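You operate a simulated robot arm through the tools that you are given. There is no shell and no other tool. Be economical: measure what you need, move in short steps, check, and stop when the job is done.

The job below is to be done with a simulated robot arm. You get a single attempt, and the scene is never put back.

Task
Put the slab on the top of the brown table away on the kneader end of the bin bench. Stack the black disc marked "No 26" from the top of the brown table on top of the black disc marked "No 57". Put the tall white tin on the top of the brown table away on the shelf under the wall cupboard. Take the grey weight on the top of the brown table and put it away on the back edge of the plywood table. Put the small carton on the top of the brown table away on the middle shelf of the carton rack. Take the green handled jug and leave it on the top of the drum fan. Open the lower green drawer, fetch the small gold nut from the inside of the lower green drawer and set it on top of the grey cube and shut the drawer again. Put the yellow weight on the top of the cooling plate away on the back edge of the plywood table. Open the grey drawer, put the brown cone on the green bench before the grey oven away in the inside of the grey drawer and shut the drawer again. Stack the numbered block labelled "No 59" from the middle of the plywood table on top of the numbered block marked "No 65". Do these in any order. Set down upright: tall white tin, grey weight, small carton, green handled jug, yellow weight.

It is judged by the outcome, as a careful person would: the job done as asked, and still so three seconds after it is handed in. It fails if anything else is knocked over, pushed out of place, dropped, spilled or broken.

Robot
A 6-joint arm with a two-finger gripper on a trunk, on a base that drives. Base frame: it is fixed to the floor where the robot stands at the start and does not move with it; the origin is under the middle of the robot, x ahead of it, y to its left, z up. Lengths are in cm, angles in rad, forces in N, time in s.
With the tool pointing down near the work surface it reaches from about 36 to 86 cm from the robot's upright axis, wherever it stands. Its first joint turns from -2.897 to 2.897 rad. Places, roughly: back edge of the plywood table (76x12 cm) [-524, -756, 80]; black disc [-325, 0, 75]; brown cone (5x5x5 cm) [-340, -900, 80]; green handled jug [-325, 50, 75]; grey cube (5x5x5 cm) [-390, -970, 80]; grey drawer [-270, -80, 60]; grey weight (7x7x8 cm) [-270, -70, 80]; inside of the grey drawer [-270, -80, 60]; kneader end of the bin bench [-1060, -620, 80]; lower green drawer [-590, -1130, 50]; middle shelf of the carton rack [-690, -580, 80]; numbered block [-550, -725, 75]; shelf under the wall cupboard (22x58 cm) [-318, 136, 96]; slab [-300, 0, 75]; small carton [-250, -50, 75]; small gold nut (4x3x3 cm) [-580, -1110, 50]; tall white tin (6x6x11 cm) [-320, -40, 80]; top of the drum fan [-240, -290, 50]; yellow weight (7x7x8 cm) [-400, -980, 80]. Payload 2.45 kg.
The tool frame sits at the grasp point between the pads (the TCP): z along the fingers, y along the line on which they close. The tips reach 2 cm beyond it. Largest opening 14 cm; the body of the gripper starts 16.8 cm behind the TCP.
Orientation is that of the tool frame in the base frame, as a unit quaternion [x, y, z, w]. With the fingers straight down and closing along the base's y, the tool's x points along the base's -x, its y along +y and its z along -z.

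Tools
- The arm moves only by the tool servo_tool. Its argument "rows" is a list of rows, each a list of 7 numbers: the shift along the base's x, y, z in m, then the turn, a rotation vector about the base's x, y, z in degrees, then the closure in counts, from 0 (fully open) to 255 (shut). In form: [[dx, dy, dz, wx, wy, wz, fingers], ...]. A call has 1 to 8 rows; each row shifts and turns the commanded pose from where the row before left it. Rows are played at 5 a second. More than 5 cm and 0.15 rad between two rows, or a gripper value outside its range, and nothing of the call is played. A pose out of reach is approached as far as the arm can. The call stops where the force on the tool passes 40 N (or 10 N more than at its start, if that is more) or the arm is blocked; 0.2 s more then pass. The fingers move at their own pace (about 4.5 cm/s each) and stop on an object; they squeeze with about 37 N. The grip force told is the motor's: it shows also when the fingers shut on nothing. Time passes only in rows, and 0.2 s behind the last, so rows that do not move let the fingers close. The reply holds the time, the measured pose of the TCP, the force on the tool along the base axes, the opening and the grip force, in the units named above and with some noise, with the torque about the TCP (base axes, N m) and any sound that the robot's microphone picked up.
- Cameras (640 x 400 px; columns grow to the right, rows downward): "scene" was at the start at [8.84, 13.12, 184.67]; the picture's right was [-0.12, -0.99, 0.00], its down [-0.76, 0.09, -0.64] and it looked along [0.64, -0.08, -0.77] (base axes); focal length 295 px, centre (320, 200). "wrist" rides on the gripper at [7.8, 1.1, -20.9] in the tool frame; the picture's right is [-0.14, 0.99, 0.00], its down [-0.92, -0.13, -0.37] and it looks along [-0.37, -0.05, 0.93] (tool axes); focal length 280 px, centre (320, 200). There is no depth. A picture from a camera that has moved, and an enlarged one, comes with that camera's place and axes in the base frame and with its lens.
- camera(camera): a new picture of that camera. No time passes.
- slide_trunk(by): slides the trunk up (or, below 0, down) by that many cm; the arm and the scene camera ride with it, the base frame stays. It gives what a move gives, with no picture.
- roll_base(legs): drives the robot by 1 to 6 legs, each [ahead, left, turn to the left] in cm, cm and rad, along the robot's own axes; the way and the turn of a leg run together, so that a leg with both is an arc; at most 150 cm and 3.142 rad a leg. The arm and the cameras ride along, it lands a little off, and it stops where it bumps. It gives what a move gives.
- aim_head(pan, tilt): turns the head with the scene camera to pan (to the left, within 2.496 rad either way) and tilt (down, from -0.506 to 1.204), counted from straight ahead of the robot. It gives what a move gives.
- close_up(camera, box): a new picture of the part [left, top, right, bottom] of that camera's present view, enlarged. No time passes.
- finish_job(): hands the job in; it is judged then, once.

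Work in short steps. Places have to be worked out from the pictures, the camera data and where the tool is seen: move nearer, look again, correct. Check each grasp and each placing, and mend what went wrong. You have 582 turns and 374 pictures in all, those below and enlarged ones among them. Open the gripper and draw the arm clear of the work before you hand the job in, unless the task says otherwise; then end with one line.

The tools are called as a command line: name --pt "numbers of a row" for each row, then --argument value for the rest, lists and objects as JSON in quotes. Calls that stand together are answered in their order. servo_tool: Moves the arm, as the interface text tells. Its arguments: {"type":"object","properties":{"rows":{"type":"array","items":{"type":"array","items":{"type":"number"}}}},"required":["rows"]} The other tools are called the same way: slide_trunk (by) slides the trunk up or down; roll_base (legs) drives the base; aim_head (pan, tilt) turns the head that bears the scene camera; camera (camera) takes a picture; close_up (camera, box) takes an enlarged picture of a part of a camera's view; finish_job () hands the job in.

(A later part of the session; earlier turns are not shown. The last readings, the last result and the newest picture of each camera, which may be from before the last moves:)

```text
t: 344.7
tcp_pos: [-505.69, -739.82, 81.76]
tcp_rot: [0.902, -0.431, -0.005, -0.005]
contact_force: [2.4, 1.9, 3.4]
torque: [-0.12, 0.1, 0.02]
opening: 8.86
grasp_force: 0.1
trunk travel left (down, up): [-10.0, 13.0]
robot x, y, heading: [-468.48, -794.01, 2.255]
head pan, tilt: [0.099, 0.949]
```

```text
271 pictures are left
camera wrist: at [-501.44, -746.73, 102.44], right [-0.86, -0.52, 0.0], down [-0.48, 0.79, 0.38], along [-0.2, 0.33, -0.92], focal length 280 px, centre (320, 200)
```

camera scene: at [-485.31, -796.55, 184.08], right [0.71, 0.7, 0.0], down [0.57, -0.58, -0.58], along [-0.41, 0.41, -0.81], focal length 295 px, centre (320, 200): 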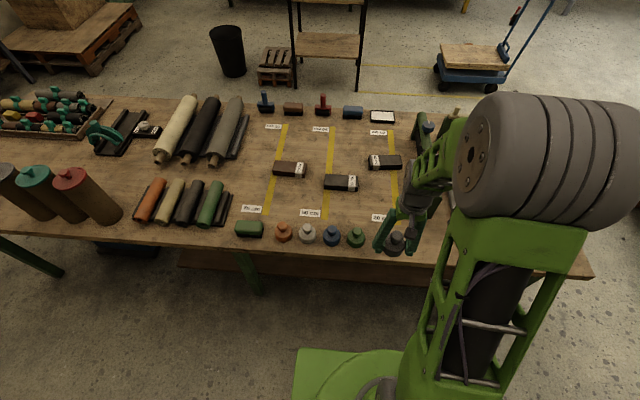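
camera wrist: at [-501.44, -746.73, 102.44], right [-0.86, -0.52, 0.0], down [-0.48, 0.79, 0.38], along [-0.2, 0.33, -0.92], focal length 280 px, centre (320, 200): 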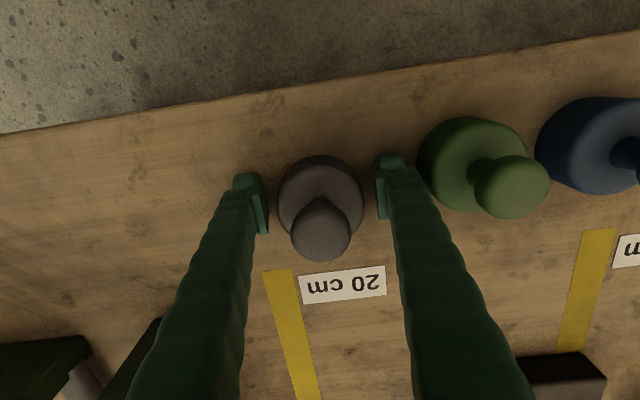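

Released upright. I rise straight up and check.

servo_tool --pt "0 0 0.02 0 0 0 90" --pt "0 0 0.04 0 0 0 90" --pt "0 0 0.05 0 0 0 90" --pt "0 0 0.05 0 0 0 90" --pt "0 0 0.05 0 0 0 90" --pt "0 0 0.03 0 0 0 0"

camera --camera "wrist"

close_up --camera "scene" --box '[220, 120, 460, 290]'

```text
t: 346.1
tcp_pos: [-505.72, -739.9, 105.85]
tcp_rot: [0.902, -0.432, -0.005, -0.005]
contact_force: [0.6, 0.1, -0.5]
torque: [-0.02, 0.04, 0.01]
opening: 12.54
grasp_force: 0.1
trunk travel left (down, up): [-10.0, 13.0]
robot x, y, heading: [-469.08, -793.76, 2.252]
head pan, tilt: [0.099, 0.949]
```

```text
270 pictures are left
camera wrist: at [-501.44, -746.82, 126.59], right [-0.86, -0.52, 0.0], down [-0.48, 0.79, 0.38], along [-0.19, 0.33, -0.92], focal length 280 px, centre (320, 200)
```

wrist: 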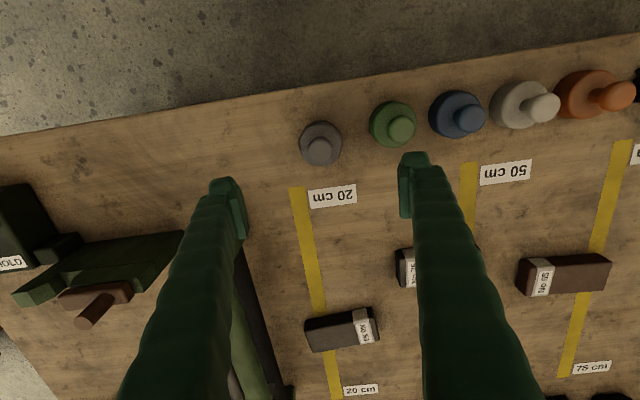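

```text
2.35 times, centred on (340, 205) of scene
camera zoom: at [-485.24, -796.66, 184.09], right [0.71, 0.7, 0.0], down [0.57, -0.58, -0.58], along [-0.41, 0.41, -0.81], focal length 695 px, centre (273, 188)
```

zoom: 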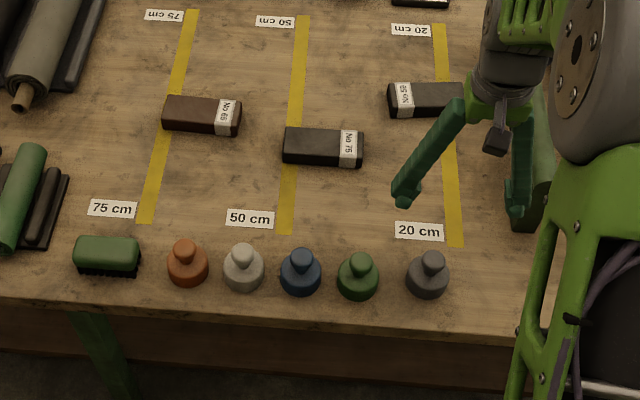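

Grey weight is placed. I read the block labels now.

close_up --camera "scene" --box '[265, 150, 315, 185]'

close_up --camera "scene" --box '[355, 145, 405, 180]'

close_up --camera "wrist" --box '[290, 290, 400, 370]'

```text
11.43 times, centred on (290, 168) of scene
camera zoom: at [-485.24, -796.66, 184.09], right [0.71, 0.7, 0.0], down [0.57, -0.58, -0.58], along [-0.41, 0.41, -0.81], focal length 3375 px, centre (663, 571)
```

zoom: 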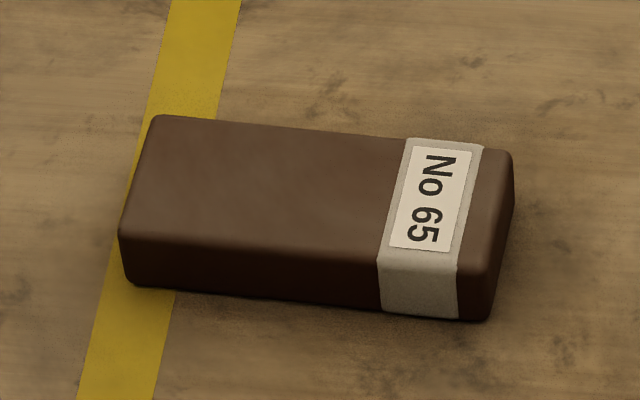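

```text
11.43 times, centred on (380, 162) of scene
camera zoom: at [-485.24, -796.66, 184.09], right [0.71, 0.7, 0.0], down [0.57, -0.58, -0.58], along [-0.41, 0.41, -0.81], focal length 3375 px, centre (-366, 629)
```

zoom: 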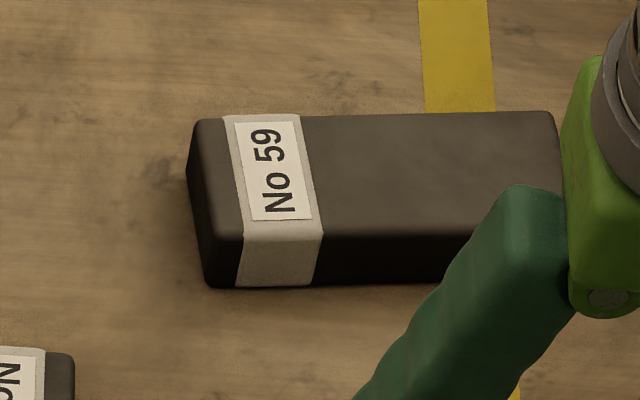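

```text
5.00 times, centred on (345, 330) of wrist
camera zoom: at [-501.44, -746.82, 126.59], right [-0.86, -0.52, 0.0], down [-0.48, 0.79, 0.38], along [-0.19, 0.33, -0.92], focal length 1402 px, centre (195, -450)
```

zoom: 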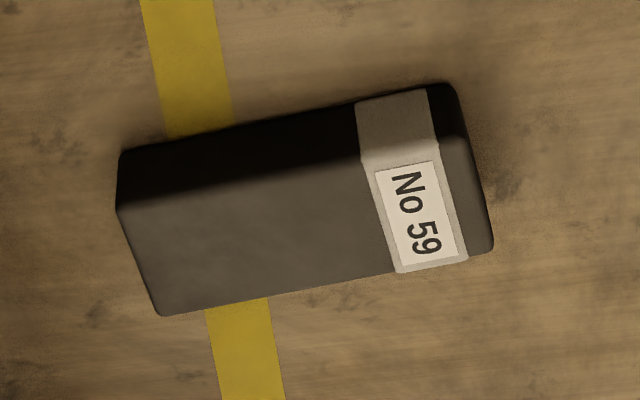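

Both blocks are easier from the other side. Next I fetch the yellow weight from the bench behind me: I retract, back off and turn round.

servo_tool --pt "0.024 -0.0387 0 0 0 0 0" --pt "0.024 -0.0387 0 0 0 0 0" --pt "0.024 -0.0387 0 0.3 0.5 0 0"

roll_base --legs '[[-20, 0, 0], [0, 0, -3.13]]'

aim_head --pan 0.0 --tilt 0.6

camera --camera "scene"

```text
t: 346.9
tcp_pos: [-498.32, -751.55, 105.89]
tcp_rot: [0.902, -0.431, -0.01, -0.004]
contact_force: [0.2, 0.3, -0.4]
torque: [0.0, 0.0, 0.0]
opening: 14.0
grasp_force: 0.1
trunk travel left (down, up): [-10.0, 13.0]
robot x, y, heading: [-468.47, -793.95, 2.25]
head pan, tilt: [0.099, 0.949]
```

```text
t: 355.8
tcp_pos: [-425.57, -851.15, 105.72]
tcp_rot: [0.42, 0.907, -0.005, 0.011]
contact_force: [-0.3, -0.1, -0.2]
torque: [0.01, -0.04, 0.01]
opening: 13.99
grasp_force: 0.0
trunk travel left (down, up): [-10.0, 13.0]
robot x, y, heading: [-456.05, -809.83, -0.87]
head pan, tilt: [0.099, 0.949]
```

```text
t: 356.6
tcp_pos: [-425.57, -851.28, 105.89]
tcp_rot: [0.42, 0.908, -0.005, 0.01]
contact_force: [0.6, 0.0, 0.4]
torque: [0.01, 0.0, 0.02]
opening: 13.99
grasp_force: 0.0
trunk travel left (down, up): [-10.0, 13.0]
robot x, y, heading: [-456.19, -809.52, -0.873]
head pan, tilt: [0.0, 0.6]
```

```text
265 pictures are left
camera scene: at [-438.93, -807.91, 186.92], right [-0.76, -0.65, 0.0], down [-0.37, 0.43, -0.82], along [0.53, -0.63, -0.57], focal length 295 px, centre (320, 200)
```

scene: 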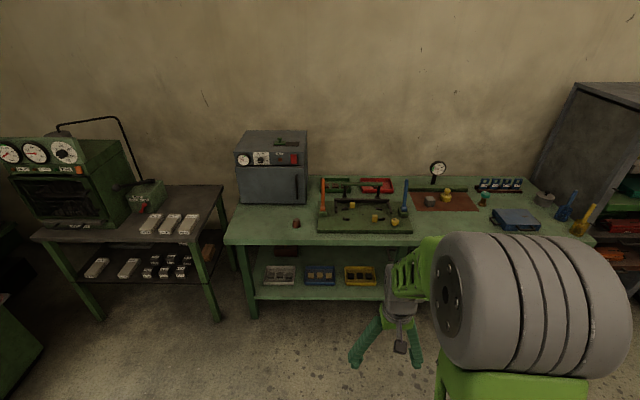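

I zoom in on the bench top.

close_up --camera "scene" --box '[220, 150, 420, 250]'

close_up --camera "scene" --box '[400, 150, 600, 250]'

```text
3.20 times, centred on (320, 200) of scene
camera zoom: at [-438.93, -807.91, 186.92], right [-0.76, -0.65, 0.0], down [-0.37, 0.43, -0.82], along [0.53, -0.63, -0.57], focal length 945 px, centre (320, 200)
```

zoom: 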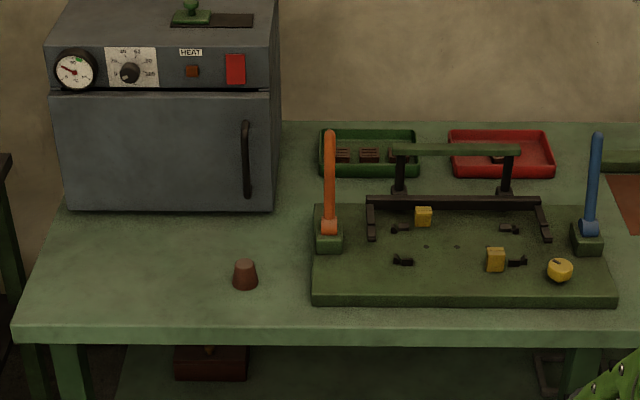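

```text
3.20 times, centred on (500, 200) of scene
camera zoom: at [-438.93, -807.91, 186.92], right [-0.76, -0.65, 0.0], down [-0.37, 0.43, -0.82], along [0.53, -0.63, -0.57], focal length 945 px, centre (-256, 200)
```

zoom: 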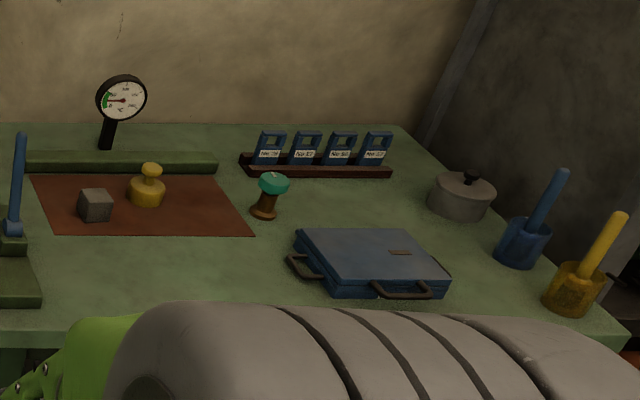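

Yellow weight ≈(-400,-978), cube ≈(-394.6,-965), cone ≈(-346.5,-897.6); bench front at e≈-451. I drive in front of the yellow weight.

roll_base --legs '[[40, -66, 0], [40, 0, 0]]'

aim_head --pan 0.1 --tilt 0.95

camera --camera "scene"

camera --camera "wrist"

```text
t: 364.9
tcp_pos: [-423.42, -954.82, 105.77]
tcp_rot: [0.418, 0.908, -0.005, 0.01]
contact_force: [-0.3, -0.3, 0.1]
torque: [0.06, 0.04, -0.01]
opening: 14.0
grasp_force: 0.0
trunk travel left (down, up): [-10.0, 13.0]
robot x, y, heading: [-454.22, -913.2, -0.862]
head pan, tilt: [0.0, 0.6]
```

```text
t: 365.8
tcp_pos: [-423.43, -954.78, 105.86]
tcp_rot: [0.419, 0.908, -0.004, 0.01]
contact_force: [-0.5, -0.9, -0.4]
torque: [0.03, 0.01, 0.02]
opening: 14.0
grasp_force: 0.1
trunk travel left (down, up): [-10.0, 13.0]
robot x, y, heading: [-454.16, -913.18, -0.864]
head pan, tilt: [0.099, 0.949]
```

```text
262 pictures are left
camera scene: at [-437.42, -909.88, 184.09], right [-0.69, -0.72, 0.0], down [-0.59, 0.56, -0.58], along [0.42, -0.4, -0.81], focal length 295 px, centre (320, 200)
```

scene: 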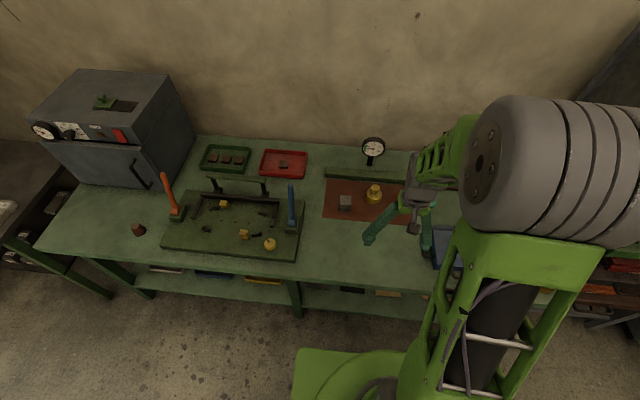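

```text
261 pictures are left
camera wrist: at [-427.89, -947.7, 126.47], right [0.84, 0.54, 0.0], down [0.5, -0.78, 0.39], along [0.21, -0.33, -0.92], focal length 280 px, centre (320, 200)
```

wrist: 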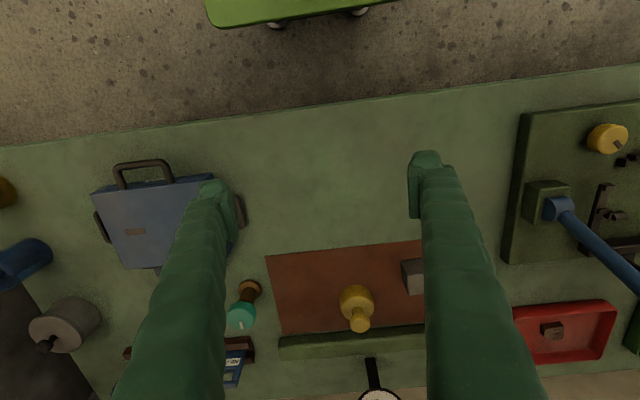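

Weight at (-398,-980), slightly beyond reach. I roll 13 cm closer and move the tool over it.

roll_base --legs '[[13, 0, 0]]'

servo_tool --pt "0.035 -0.03 0 0.9 0.85 0 50" --pt "0.035 -0.03 0 0 0 0 50" --pt "0.035 -0.03 0 0 0 0 50" --pt "0.035 -0.03 0 0 0 0 50" --pt "0 0 0 0 0 0 50"

camera --camera "wrist"

```text
t: 367.0
tcp_pos: [-414.96, -964.67, 105.93]
tcp_rot: [0.418, 0.908, -0.004, 0.01]
contact_force: [0.5, 0.2, 0.1]
torque: [0.06, 0.05, 0.0]
opening: 13.98
grasp_force: 0.1
trunk travel left (down, up): [-10.0, 13.0]
robot x, y, heading: [-445.69, -923.08, -0.868]
head pan, tilt: [0.099, 0.949]
```

```text
t: 368.2
tcp_pos: [-400.98, -976.56, 106.16]
tcp_rot: [0.419, 0.908, -0.001, 0.0]
contact_force: [-0.2, -0.3, -0.2]
torque: [0.0, -0.02, 0.01]
opening: 11.23
grasp_force: 0.0
trunk travel left (down, up): [-10.0, 13.0]
robot x, y, heading: [-445.96, -923.01, -0.864]
head pan, tilt: [0.099, 0.949]
```

```text
260 pictures are left
camera wrist: at [-405.2, -969.81, 126.84], right [0.84, 0.54, 0.0], down [0.5, -0.78, 0.37], along [0.2, -0.31, -0.93], focal length 280 px, centre (320, 200)
```

wrist: 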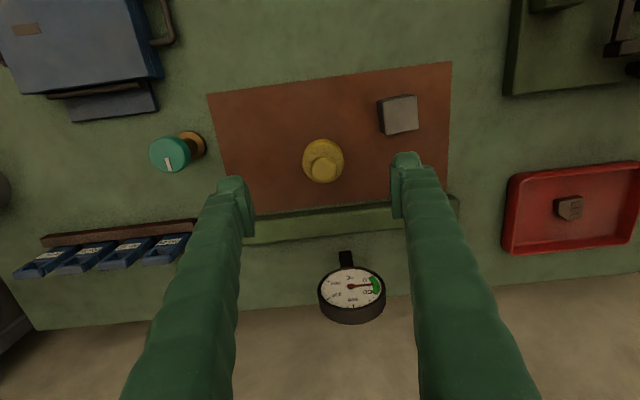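

Offset about (2.5,-2.8). I correct and descend to z≈90 to check.

servo_tool --pt "0.025 -0.028 0 0 0 0 50" --pt "0 0 -0.05 0 0 0 50" --pt "0 0 -0.05 0 0 0 50" --pt "0 0 -0.05 0 0 0 50" --pt "0 0 0 0 0 0 50"

camera --camera "wrist"

close_up --camera "scene" --box '[300, 120, 460, 260]'

```text
t: 369.4
tcp_pos: [-398.62, -979.47, 90.68]
tcp_rot: [0.418, 0.908, -0.001, 0.0]
contact_force: [-0.4, -0.6, -0.5]
torque: [-0.01, 0.0, 0.04]
opening: 11.22
grasp_force: 0.0
trunk travel left (down, up): [-10.0, 13.0]
robot x, y, heading: [-446.07, -922.8, -0.86]
head pan, tilt: [0.099, 0.949]
```

```text
259 pictures are left
camera wrist: at [-402.74, -972.64, 111.51], right [0.84, 0.54, 0.0], down [0.5, -0.78, 0.37], along [0.2, -0.31, -0.93], focal length 280 px, centre (320, 200)
```

wrist: 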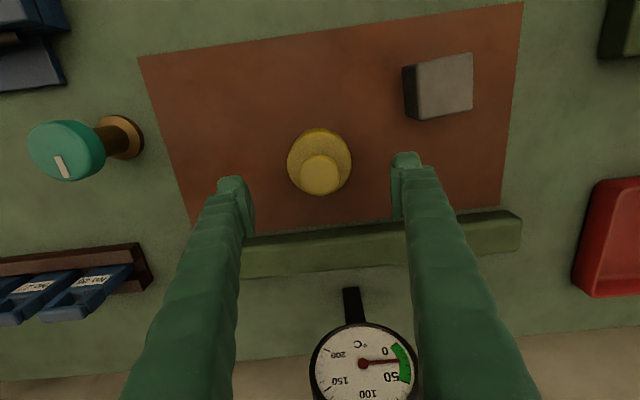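

```text
2.86 times, centred on (380, 190) of scene
camera zoom: at [-429.03, -919.71, 184.1], right [-0.69, -0.72, 0.0], down [-0.59, 0.56, -0.58], along [0.42, -0.4, -0.81], focal length 844 px, centre (149, 229)
```

zoom: 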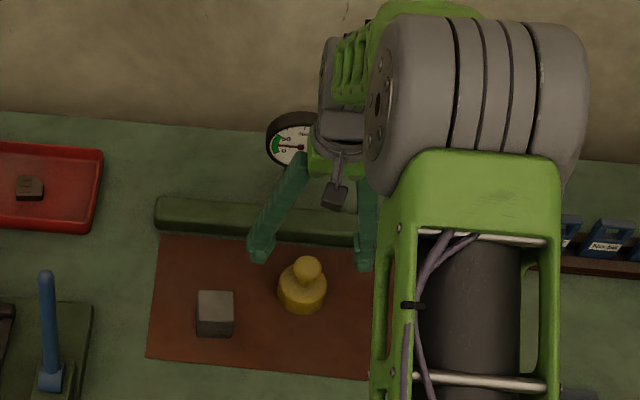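

Aligned; the gauge stays ~10 cm behind the gripper. I descend carefully to grasp height.

servo_tool --pt "0 0 -0.04 0 0 0 50" --pt "0 0 -0.02 0 0 0 50" --pt "0 0 -0.01 0 0 0 50" --pt "0 0 0 0 0 0 50"

camera --camera "wrist"

```text
t: 370.4
tcp_pos: [-398.51, -979.34, 83.85]
tcp_rot: [0.418, 0.908, -0.001, -0.001]
contact_force: [0.3, 0.1, 1.1]
torque: [-0.05, 0.04, 0.0]
opening: 11.26
grasp_force: 0.0
trunk travel left (down, up): [-10.0, 13.0]
robot x, y, heading: [-445.65, -922.98, -0.86]
head pan, tilt: [0.099, 0.949]
```

```text
257 pictures are left
camera wrist: at [-402.74, -972.67, 104.61], right [0.84, 0.54, 0.0], down [0.5, -0.78, 0.37], along [0.2, -0.31, -0.93], focal length 280 px, centre (320, 200)
```

wrist: 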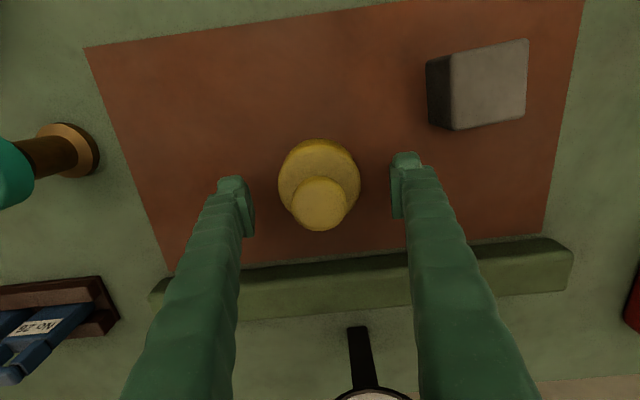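

Nearly there; 1.2 cm more, then close.

servo_tool --pt "0 0 -0.006 0 0 0 50" --pt "0 0 -0.006 0 0 0 50" --pt "0 0 0 0 0 0 120" --pt "0 0 0 0 0 0 200" --pt "0 0 0 0 0 0 200" --pt "0 0 0 0 0 0 200"

servo_tool --pt "0 0 0.01 0 0 0 200" --pt "0 0 0.04 0 0 0 200" --pt "0 0 0.05 0 0 0 200" --pt "0 0 0.05 0 0 0 200" --pt "0 0 0.05 0 0 0 200" --pt "0 0 0.05 0 0 0 200"

camera --camera "wrist"

```text
t: 371.8
tcp_pos: [-398.52, -979.32, 82.64]
tcp_rot: [0.419, 0.908, -0.001, 0.0]
contact_force: [-0.6, -0.9, 0.2]
torque: [-0.05, -0.01, 0.0]
opening: 6.59
grasp_force: 31.0
trunk travel left (down, up): [-10.0, 13.0]
robot x, y, heading: [-445.38, -923.47, -0.864]
head pan, tilt: [0.099, 0.949]
```

```text
t: 373.2
tcp_pos: [-398.66, -979.27, 107.74]
tcp_rot: [0.419, 0.908, 0.0, -0.001]
contact_force: [0.2, 0.7, -11.3]
torque: [-0.11, -0.07, 0.0]
opening: 6.57
grasp_force: 37.1
trunk travel left (down, up): [-10.0, 13.0]
robot x, y, heading: [-445.41, -923.13, -0.862]
head pan, tilt: [0.099, 0.949]
```

```text
256 pictures are left
camera wrist: at [-402.77, -972.58, 128.43], right [0.84, 0.54, 0.0], down [0.5, -0.78, 0.37], along [0.2, -0.31, -0.93], focal length 280 px, centre (320, 200)
```

wrist: 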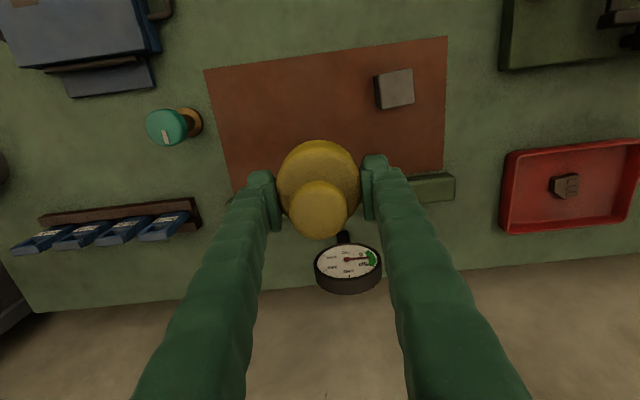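

Yellow weight held. I retract, rotating the tool 90° so it can be set down in the narrow slot, and turn back to the plywood table.

servo_tool --pt "-0.031 0.037 0 0 0 0 200" --pt "-0.031 0.037 0 0 0 0 200" --pt "-0.015 0.018 0 0 0 8.18 200" --pt "-0.01 0.012 0 0 0 8.18 200" --pt "-0.01 0.012 0 0 0 8.18 200" --pt "-0.01 0.012 0 0 0 8.18 200" --pt "-0.01 0.012 0 0 0 8.18 200"

servo_tool --pt "-0.01 0.012 0 0 0 8.18 200" --pt "0 0 0 0 0 8.18 200" --pt "0 0 0 0 0 8.18 200" --pt "0 0 0 0 0 8.18 200" --pt "0 0 0 0 0 8.18 200" --pt "0 0 0 0 0 8.18 200"

roll_base --legs '[[-80, 0, 0], [0, 0, 3.14], [0, -70, 0]]'

aim_head --pan 0.1 --tilt 0.95

camera --camera "scene"

```text
t: 374.8
tcp_pos: [-410.2, -965.45, 107.66]
tcp_rot: [0.075, 0.997, 0.0, 0.0]
contact_force: [-0.6, -0.1, -9.7]
torque: [0.0, -0.04, -0.04]
opening: 6.53
grasp_force: 36.7
trunk travel left (down, up): [-10.0, 13.0]
robot x, y, heading: [-446.0, -922.72, -0.862]
head pan, tilt: [0.099, 0.949]
```

```text
t: 376.2
tcp_pos: [-411.23, -964.22, 107.63]
tcp_rot: [-0.347, 0.938, 0.0, 0.001]
contact_force: [0.1, 0.8, -9.5]
torque: [0.02, -0.03, 0.04]
opening: 6.53
grasp_force: 36.8
trunk travel left (down, up): [-10.0, 13.0]
robot x, y, heading: [-445.76, -922.95, -0.857]
head pan, tilt: [0.099, 0.949]
```

```text
t: 394.1
tcp_pos: [-478.38, -775.19, 107.61]
tcp_rot: [0.938, 0.348, 0.0, 0.0]
contact_force: [0.5, 0.3, -10.8]
torque: [-0.05, 0.08, 0.01]
opening: 6.51
grasp_force: 36.9
trunk travel left (down, up): [-10.0, 13.0]
robot x, y, heading: [-443.61, -816.45, 2.286]
head pan, tilt: [0.099, 0.949]
```

```text
t: 394.7
tcp_pos: [-478.51, -775.23, 107.66]
tcp_rot: [0.937, 0.349, -0.001, 0.0]
contact_force: [-0.3, 0.9, -10.7]
torque: [-0.08, 0.04, -0.01]
opening: 6.52
grasp_force: 37.1
trunk travel left (down, up): [-10.0, 13.0]
robot x, y, heading: [-443.68, -816.44, 2.283]
head pan, tilt: [0.099, 0.949]
```

```text
255 pictures are left
camera scene: at [-459.97, -819.47, 184.08], right [0.69, 0.73, 0.0], down [0.59, -0.56, -0.58], along [-0.42, 0.4, -0.81], focal length 295 px, centre (320, 200)
```

scene: 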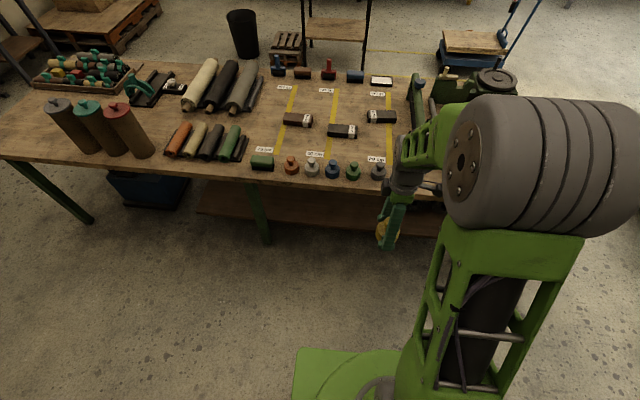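

I roll 25 cm ahead and move the yellow weight next to the grey one, target (-499.3,-735.1).

roll_base --legs '[[25, 0, 0]]'

servo_tool --pt "-0.009 0.042 0 0 0 0 200" --pt "-0.009 0.042 0 0 0 0 200" --pt "-0.009 0.042 0 0 0 0 200" --pt "-0.009 0.042 0 0 0 0 200" --pt "0 0 0 0 0 0 200"

camera --camera "wrist"

close_up --camera "scene" --box '[260, 150, 460, 290]'

```text
t: 396.6
tcp_pos: [-494.67, -756.08, 107.55]
tcp_rot: [0.938, 0.347, 0.0, 0.0]
contact_force: [-0.6, 1.0, -10.4]
torque: [-0.08, 0.02, -0.01]
opening: 6.54
grasp_force: 36.9
trunk travel left (down, up): [-10.0, 13.0]
robot x, y, heading: [-459.71, -797.16, 2.279]
head pan, tilt: [0.099, 0.949]
```

```text
t: 397.8
tcp_pos: [-498.18, -739.44, 107.65]
tcp_rot: [0.937, 0.348, 0.0, 0.0]
contact_force: [1.4, 0.0, -9.9]
torque: [0.0, 0.07, 0.0]
opening: 6.52
grasp_force: 37.1
trunk travel left (down, up): [-10.0, 13.0]
robot x, y, heading: [-459.57, -797.29, 2.282]
head pan, tilt: [0.099, 0.949]
```

```text
254 pictures are left
camera wrist: at [-491.44, -735.1, 128.35], right [0.54, -0.84, 0.0], down [-0.78, -0.5, 0.37], along [-0.31, -0.2, -0.93], focal length 280 px, centre (320, 200)
```

wrist: 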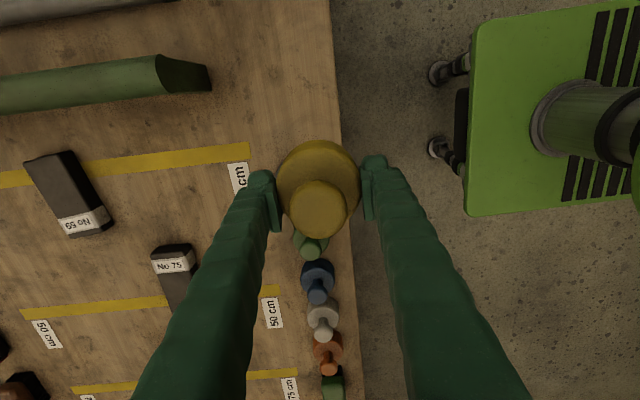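

```text
2.86 times, centred on (360, 220) of scene
camera zoom: at [-476.26, -800.56, 184.09], right [0.69, 0.72, 0.0], down [0.59, -0.56, -0.58], along [-0.42, 0.4, -0.81], focal length 844 px, centre (206, 143)
```

zoom: 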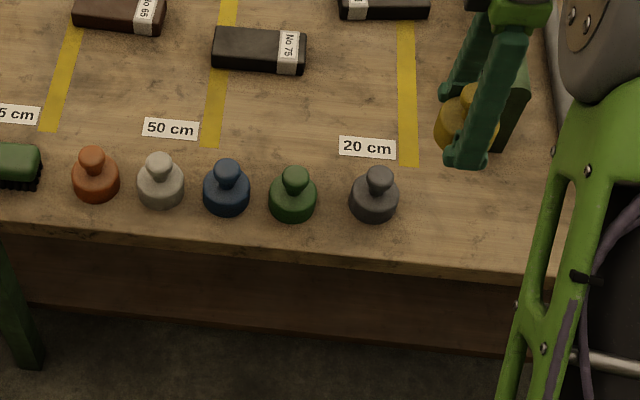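

Grey stands at (-505.8,-739.3). I move to (-498.2,-734.3) and lower.

servo_tool --pt "0 0.026 0 0 0 0 200" --pt "0 0.025 0 0 0 0 200" --pt "0 0 -0.05 0 0 0 200" --pt "0 0 -0.05 0 0 0 200" --pt "0 0 -0.05 0 0 0 200" --pt "0 0 -0.05 0 0 0 200" --pt "0 0 0 0 0 0 200"

camera --camera "wrist"

close_up --camera "scene" --box '[260, 150, 460, 290]'

```text
t: 399.4
tcp_pos: [-498.03, -734.3, 87.62]
tcp_rot: [0.938, 0.347, -0.001, -0.001]
contact_force: [-0.7, 0.0, -10.4]
torque: [-0.03, 0.05, -0.03]
opening: 6.5
grasp_force: 37.1
trunk travel left (down, up): [-10.0, 13.0]
robot x, y, heading: [-459.78, -797.71, 2.285]
head pan, tilt: [0.099, 0.949]
```

```text
252 pictures are left
camera wrist: at [-491.35, -730.01, 108.36], right [0.54, -0.84, 0.0], down [-0.78, -0.5, 0.37], along [-0.31, -0.2, -0.93], focal length 280 px, centre (320, 200)
```

wrist: 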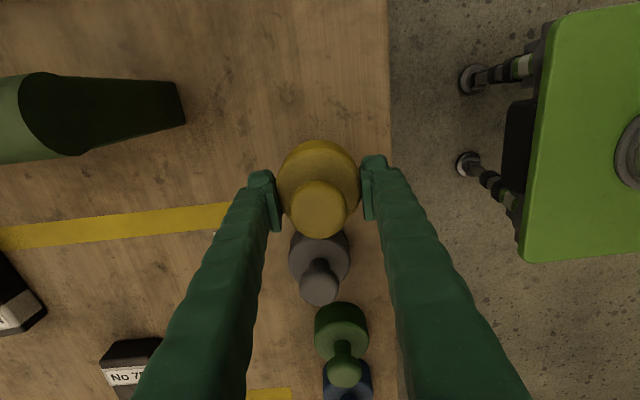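

```text
2.86 times, centred on (360, 220) of scene
camera zoom: at [-476.27, -800.51, 184.09], right [0.69, 0.72, 0.0], down [0.59, -0.56, -0.58], along [-0.42, 0.4, -0.81], focal length 844 px, centre (206, 143)
```

zoom: 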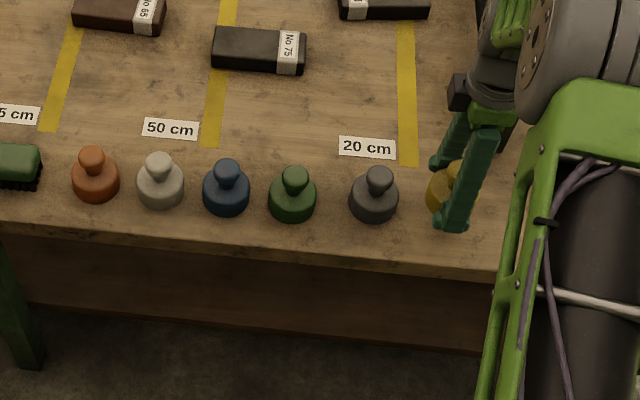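

Spacing looks right. I creep to contact.

servo_tool --pt "0 0 -0.03 0 0 0 200" --pt "0 0 -0.012 0 0 0 200" --pt "0 0 -0.004 0 0 0 200" --pt "0 0 -0.003 0 0 0 200" --pt "0 0 -0.003 0 0 0 200"

```text
t: 400.6
tcp_pos: [-498.06, -734.36, 82.78]
tcp_rot: [0.938, 0.348, 0.0, -0.003]
contact_force: [2.8, -5.2, 22.3]
torque: [-0.73, -0.04, 0.12]
opening: 6.53
grasp_force: 36.4
trunk travel left (down, up): [-10.0, 13.0]
robot x, y, heading: [-460.32, -797.42, 2.278]
head pan, tilt: [0.099, 0.949]
```

Contact. I ease and release, then rise.

servo_tool --pt "0 0 0.002 0 0 0 200" --pt "0 0 0 0 0 0 160" --pt "0 0 0 0 0 0 110" --pt "0 0 0 0 0 0 80" --pt "0 0 0 0 0 0 80"

servo_tool --pt "0 0 0.02 0 0 0 80" --pt "0 0 0.04 0 0 0 80" --pt "0 0 0.05 0 0 0 80" --pt "0 0 0.05 0 0 0 80" --pt "0 0 0.05 0 0 0 80" --pt "0 0 0.03 0 0 0 0"

close_up --camera "scene" --box '[260, 150, 460, 290]'

camera --camera "wrist"

```text
t: 401.8
tcp_pos: [-498.05, -734.42, 82.58]
tcp_rot: [0.938, 0.347, -0.001, -0.001]
contact_force: [-0.4, 1.5, 0.0]
torque: [-0.02, 0.0, 0.02]
opening: 9.62
grasp_force: 0.0
trunk travel left (down, up): [-10.0, 13.0]
robot x, y, heading: [-459.77, -797.49, 2.281]
head pan, tilt: [0.099, 0.949]
```

```text
t: 403.1
tcp_pos: [-498.04, -734.35, 106.6]
tcp_rot: [0.938, 0.346, 0.0, -0.001]
contact_force: [0.0, 0.7, 0.3]
torque: [0.03, 0.0, -0.02]
opening: 13.07
grasp_force: 0.0
trunk travel left (down, up): [-10.0, 13.0]
robot x, y, heading: [-459.73, -796.93, 2.282]
head pan, tilt: [0.099, 0.949]
```

```text
2.86 times, centred on (360, 220) of scene
camera zoom: at [-476.21, -800.61, 184.09], right [0.69, 0.72, 0.0], down [0.59, -0.56, -0.58], along [-0.42, 0.4, -0.81], focal length 844 px, centre (206, 143)
```

zoom: 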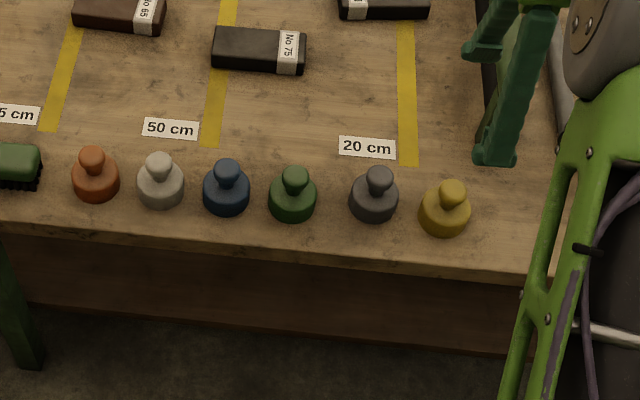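

```text
249 pictures are left
camera wrist: at [-491.41, -730.04, 127.46], right [0.54, -0.84, 0.0], down [-0.78, -0.5, 0.37], along [-0.31, -0.2, -0.93], focal length 280 px, centre (320, 200)
```

wrist: 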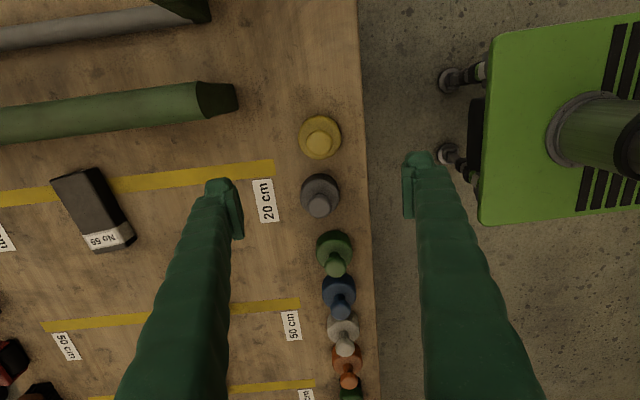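

Both weights stand properly. Next the drawer: I rotate the tool back, retract, turn round and go along the bench to the green cabinet.

servo_tool --pt "0.0119 -0.0137 0 0 0 -8.18 0" --pt "0.0119 -0.0137 0 0 0 -8.18 0" --pt "0.0119 -0.0137 0 0 0 -8.18 0" --pt "0.0119 -0.0137 0 0 0 -8.18 0" --pt "0.0119 -0.0137 0 0 0 -8.18 0" --pt "0.0119 -0.0137 0 0 0 -8.18 0"

servo_tool --pt "0.0119 -0.0137 0 0 0 -8.18 0" --pt "0.0119 -0.0137 0 0 0 -8.18 0" --pt "0.0119 -0.0137 0 0 0 -8.18 0" --pt "0.0119 -0.0137 0 0 0 -8.18 0" --pt "0.0119 -0.0137 0 0 0 -8.18 0"

roll_base --legs '[[-45, 0, 0], [0, 0, -3.14], [0, -120, 0]]'

aim_head --pan -0.6 --tilt 0.6

camera --camera "scene"

```text
t: 404.6
tcp_pos: [-490.91, -742.68, 106.65]
tcp_rot: [0.997, -0.075, 0.001, -0.001]
contact_force: [0.0, 0.2, 0.0]
torque: [0.04, 0.02, 0.03]
opening: 14.0
grasp_force: 0.1
trunk travel left (down, up): [-10.0, 13.0]
robot x, y, heading: [-460.2, -797.02, 2.279]
head pan, tilt: [0.099, 0.949]
```

```text
t: 405.8
tcp_pos: [-484.93, -749.36, 106.57]
tcp_rot: [0.908, -0.419, 0.0, -0.001]
contact_force: [-0.6, -0.3, 0.1]
torque: [0.01, -0.01, 0.0]
opening: 14.0
grasp_force: 0.2
trunk travel left (down, up): [-10.0, 13.0]
robot x, y, heading: [-459.8, -797.17, 2.283]
head pan, tilt: [0.099, 0.949]
```

```text
t: 426.2
tcp_pos: [-496.02, -958.05, 106.59]
tcp_rot: [0.416, 0.909, -0.001, 0.0]
contact_force: [-0.7, 0.4, 0.1]
torque: [-0.02, 0.01, 0.01]
opening: 14.02
grasp_force: 0.1
trunk travel left (down, up): [-10.0, 13.0]
robot x, y, heading: [-521.55, -910.05, -0.858]
head pan, tilt: [0.099, 0.949]
```

```text
t: 427.3
tcp_pos: [-496.01, -958.02, 106.54]
tcp_rot: [0.416, 0.909, -0.001, -0.001]
contact_force: [0.6, 0.0, 0.5]
torque: [0.01, -0.01, 0.02]
opening: 14.02
grasp_force: 0.1
trunk travel left (down, up): [-10.0, 13.0]
robot x, y, heading: [-521.34, -910.1, -0.859]
head pan, tilt: [-0.6, 0.6]
```

```text
248 pictures are left
camera scene: at [-508.85, -910.62, 186.92], right [-0.99, -0.11, 0.0], down [-0.06, 0.56, -0.82], along [0.09, -0.82, -0.57], focal length 295 px, centre (320, 200)
```

scene: 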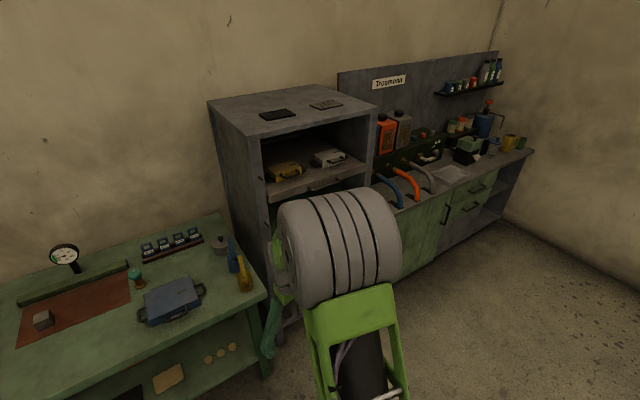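

The two-drawer part is further right. I shift 150 cm then 25 cm along and look.

roll_base --legs '[[0, -150, 0], [0, -28, 0]]'

aim_head --pan 0.15 --tilt 0.8

camera --camera "scene"

camera --camera "wrist"

```text
t: 443.2
tcp_pos: [-630.53, -1074.38, 106.53]
tcp_rot: [0.415, 0.91, -0.001, 0.0]
contact_force: [-0.3, 0.7, -0.5]
torque: [-0.01, -0.02, 0.05]
opening: 14.03
grasp_force: 0.1
trunk travel left (down, up): [-10.0, 13.0]
robot x, y, heading: [-655.51, -1026.54, -0.863]
head pan, tilt: [-0.6, 0.6]
```

```text
t: 444.3
tcp_pos: [-630.35, -1074.37, 106.55]
tcp_rot: [0.416, 0.91, -0.001, -0.001]
contact_force: [0.9, 0.0, -0.1]
torque: [0.0, -0.02, 0.0]
opening: 14.0
grasp_force: 0.1
trunk travel left (down, up): [-10.0, 13.0]
robot x, y, heading: [-655.9, -1026.57, -0.858]
head pan, tilt: [0.15, 0.799]
```

```text
247 pictures are left
camera scene: at [-638.14, -1023.31, 185.24], right [-0.65, -0.76, 0.0], down [-0.54, 0.47, -0.7], along [0.53, -0.45, -0.72], focal length 295 px, centre (320, 200)
```

scene: 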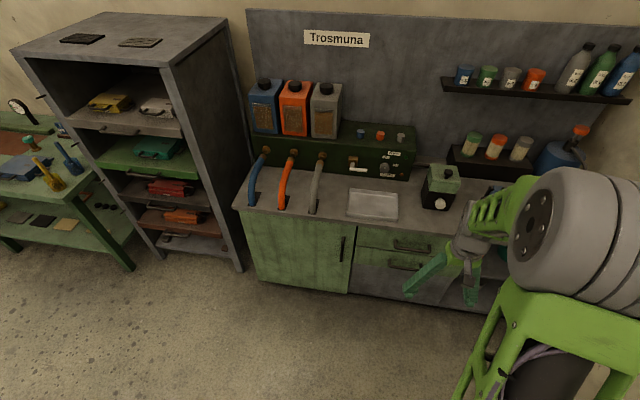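

```text
246 pictures are left
camera wrist: at [-634.6, -1067.58, 127.38], right [0.84, 0.54, 0.0], down [0.51, -0.78, 0.37], along [0.2, -0.31, -0.93], focal length 280 px, centre (320, 200)
```

wrist: 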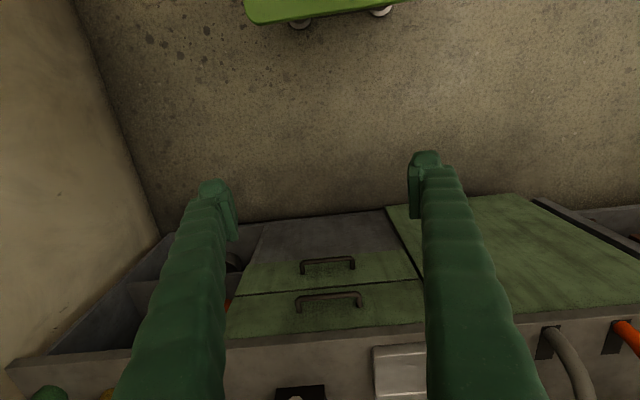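

I zoom in on the drawers in both views.

close_up --camera "scene" --box '[340, 210, 440, 310]'

close_up --camera "wrist" --box '[220, 200, 430, 360]'

```text
4.00 times, centred on (390, 260) of scene
camera zoom: at [-638.14, -1023.31, 185.24], right [-0.65, -0.76, 0.0], down [-0.54, 0.47, -0.7], along [0.53, -0.45, -0.72], focal length 1181 px, centre (40, -40)
```

zoom: 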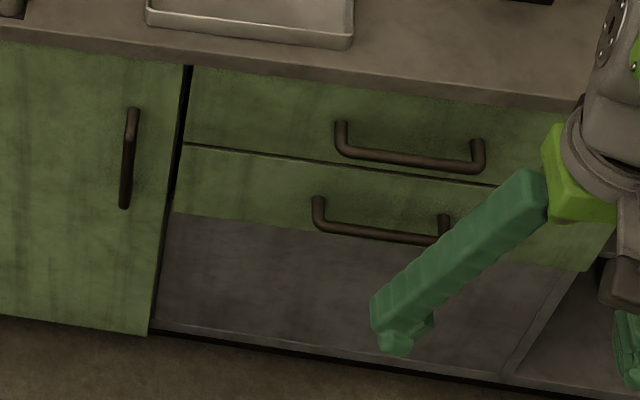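

```text
2.50 times, centred on (325, 280) of wrist
camera zoom: at [-634.6, -1067.58, 127.38], right [0.84, 0.54, 0.0], down [0.51, -0.78, 0.37], along [0.2, -0.31, -0.93], focal length 701 px, centre (308, 0)
```

zoom: 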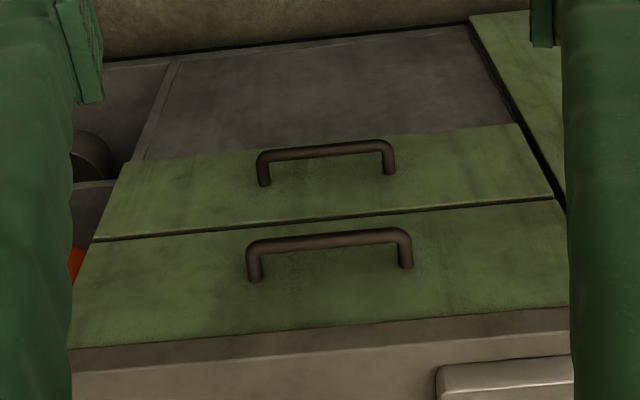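

Handles triangulate to e≈-459.5: upper bar z≈67, lower bar (-604,-1110.5) z≈48.5. I'll grip the lower bar with the tool turned 90° and tilted ~30° so the body clears the upper handle. First rotate and lower the trunk.

servo_tool --pt "0 0 0 0 0 8.18 0" --pt "0 0 0 0 0 8.18 0" --pt "0 0 0 0 0 8.18 0" --pt "0 0 0 0 0 8.18 0" --pt "0 0 0 0 0 8.18 0" --pt "0 0 0 0 0 8.18 0" --pt "0 0 0 0 0 8.18 0" --pt "0 0 0 0 0 8.18 0"

servo_tool --pt "0 0 0 0 0 8.18 120" --pt "0 0 0 0 0 8.18 120" --pt "0 0 0 0 0 8.18 120"

slide_trunk --by -10

roll_base --legs '[[12, -12, 0]]'

```text
t: 446.1
tcp_pos: [-630.35, -1074.25, 106.59]
tcp_rot: [-0.143, 0.99, -0.001, 0.0]
contact_force: [-0.9, -0.2, -0.5]
torque: [0.01, 0.0, -0.02]
opening: 14.04
grasp_force: 0.0
trunk travel left (down, up): [-10.0, 13.0]
robot x, y, heading: [-655.93, -1026.54, -0.855]
head pan, tilt: [0.15, 0.799]
```

```text
t: 446.9
tcp_pos: [-630.44, -1074.34, 106.63]
tcp_rot: [-0.351, 0.936, -0.001, 0.001]
contact_force: [0.5, 0.0, -0.3]
torque: [-0.02, 0.01, 0.02]
opening: 7.39
grasp_force: 0.0
trunk travel left (down, up): [-10.0, 13.0]
robot x, y, heading: [-655.9, -1026.48, -0.861]
head pan, tilt: [0.15, 0.799]
```

```text
t: 448.2
tcp_pos: [-630.39, -1074.23, 96.57]
tcp_rot: [-0.348, 0.937, -0.001, 0.0]
contact_force: [-0.5, 1.3, 1.0]
torque: [-0.01, -0.01, -0.01]
opening: 7.41
grasp_force: 0.1
trunk travel left (down, up): [0.0, 23.0]
robot x, y, heading: [-655.91, -1026.73, -0.858]
head pan, tilt: [0.15, 0.799]
```

```text
t: 449.9
tcp_pos: [-631.56, -1091.32, 96.63]
tcp_rot: [-0.348, 0.937, 0.0, 0.001]
contact_force: [0.0, -0.2, 0.1]
torque: [-0.01, 0.03, 0.03]
opening: 7.39
grasp_force: 0.0
trunk travel left (down, up): [0.0, 23.0]
robot x, y, heading: [-656.86, -1043.64, -0.857]
head pan, tilt: [0.15, 0.799]
```

I descend in front of the drawers while tilting the tool 30° forward.

servo_tool --pt "0.015 0.013 -0.044 0 0 0 120" --pt "0.015 0.013 -0.044 0 0 0 120" --pt "0.015 0.013 -0.044 0 0 0 120" --pt "0.015 0.013 -0.044 0 0 0 120" --pt "0 0 -0.04 -5.67 -4.91 0 120" --pt "0 0 -0.04 -5.67 -4.91 0 120" --pt "0 0 -0.04 -5.67 -4.91 0 120" --pt "0 0 -0.04 -5.67 -4.91 0 120"

camera --camera "wrist"

camera --camera "scene"

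```text
t: 451.7
tcp_pos: [-625.63, -1086.29, 63.53]
tcp_rot: [-0.338, 0.905, -0.243, 0.091]
contact_force: [0.2, -0.2, -0.9]
torque: [-0.01, 0.0, -0.01]
opening: 7.4
grasp_force: 0.1
out of reach, approached as far as the arm can: row 5
trunk travel left (down, up): [0.0, 23.0]
robot x, y, heading: [-657.04, -1043.11, -0.857]
head pan, tilt: [0.15, 0.799]
```

```text
243 pictures are left
camera wrist: at [-639.09, -1082.73, 81.02], right [-0.46, 0.74, -0.5], down [0.65, 0.66, 0.38], along [0.61, -0.15, -0.78], focal length 280 px, centre (320, 200)
```

wrist: 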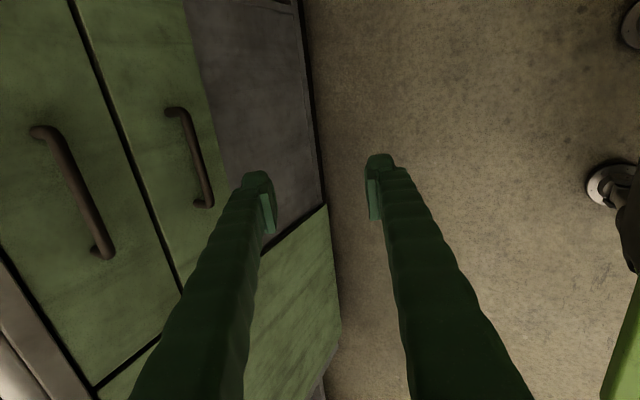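

```text
242 pictures are left
camera scene: at [-639.27, -1040.24, 175.24], right [-0.65, -0.76, 0.0], down [-0.55, 0.47, -0.7], along [0.53, -0.45, -0.72], focal length 295 px, centre (320, 200)
```

scene: 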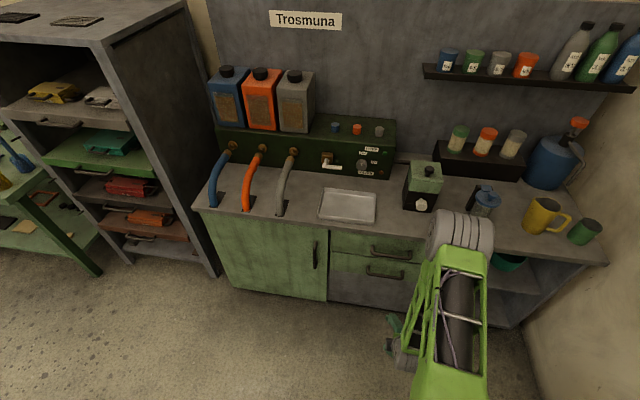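

Tilt is 30°. The bar is ≈(-604.5,-1111,50). I narrow the opening and move to an approach point 7 cm back along the tool axis.

servo_tool --pt "0.03 -0.0353 -0.0128 0 0 0 174" --pt "0.03 -0.0353 -0.0128 0 0 0 174" --pt "0.03 -0.0353 -0.0128 0 0 0 174" --pt "0.03 -0.0353 -0.0128 0 0 0 174" --pt "0.03 -0.0353 -0.0128 0 0 0 174" --pt "0.03 -0.0353 -0.0128 0 0 0 174" --pt "0 0 0 0 0 0 174"

camera --camera "wrist"

close_up --camera "scene" --box '[320, 220, 480, 330]'

```text
t: 453.3
tcp_pos: [-607.96, -1107.51, 56.05]
tcp_rot: [-0.337, 0.905, -0.243, 0.09]
contact_force: [0.8, 0.7, 0.0]
torque: [0.02, -0.03, 0.02]
opening: 4.45
grasp_force: 0.0
trunk travel left (down, up): [0.0, 23.0]
robot x, y, heading: [-657.04, -1043.23, -0.85]
head pan, tilt: [0.15, 0.799]
```

```text
241 pictures are left
camera wrist: at [-621.24, -1103.85, 73.47], right [-0.46, 0.74, -0.5], down [0.65, 0.66, 0.38], along [0.61, -0.15, -0.78], focal length 280 px, centre (320, 200)
```

wrist: 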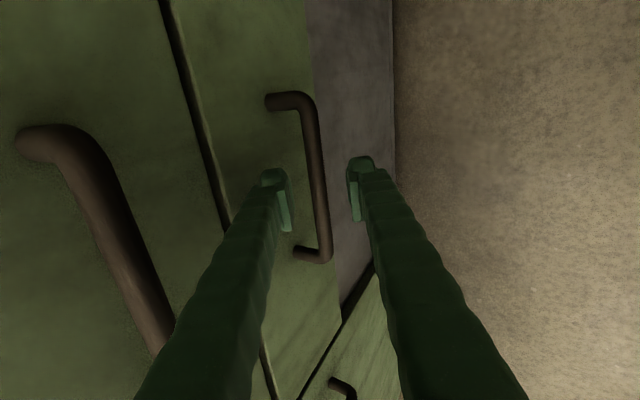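

```text
3.64 times, centred on (400, 275) of scene
camera zoom: at [-639.24, -1040.26, 175.24], right [-0.65, -0.76, 0.0], down [-0.55, 0.47, -0.7], along [0.53, -0.45, -0.72], focal length 1074 px, centre (29, -73)
```

zoom: 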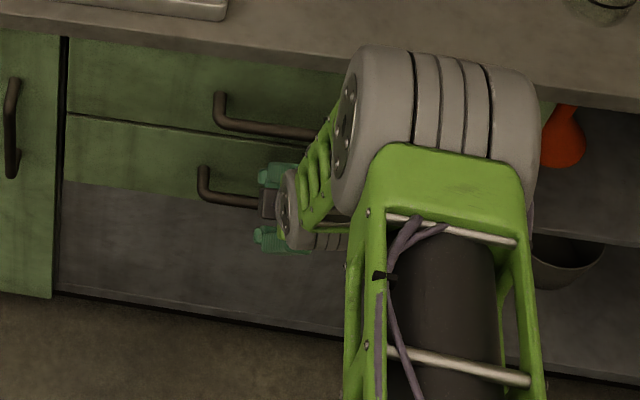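

The bar lies centred between the fingers. I narrow a bit and advance 6.3 cm along the tool axis.

servo_tool --pt "0 0 0 0 0 0 196" --pt "0.0066 -0.0076 -0.0173 0 0 0 196" --pt "0.0066 -0.0076 -0.0173 0 0 0 196" --pt "0.0075 -0.0085 -0.0195 0 0 0 196" --pt "0 0 0 0 0 0 196"

camera --camera "wrist"

```text
t: 454.4
tcp_pos: [-606.27, -1109.41, 50.92]
tcp_rot: [-0.336, 0.906, -0.24, 0.089]
contact_force: [-14.9, 20.8, 23.7]
torque: [-0.66, -0.43, -0.55]
opening: 2.56
grasp_force: 0.1
trunk travel left (down, up): [0.0, 23.0]
robot x, y, heading: [-656.86, -1043.23, -0.857]
head pan, tilt: [0.15, 0.799]
stopped in row 5: the force on the tool passed its limit at 67 N (the readings are from after the stop); the commanded pose is now the measured one
```

```text
239 pictures are left
camera wrist: at [-619.5, -1105.79, 68.39], right [-0.46, 0.74, -0.49], down [0.65, 0.65, 0.38], along [0.61, -0.14, -0.78], focal length 280 px, centre (320, 200)
```

wrist: 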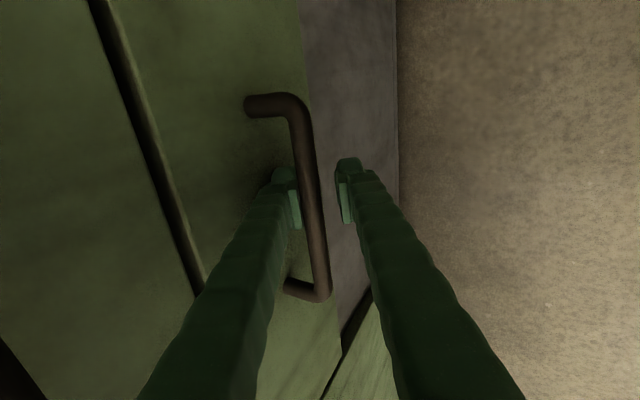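

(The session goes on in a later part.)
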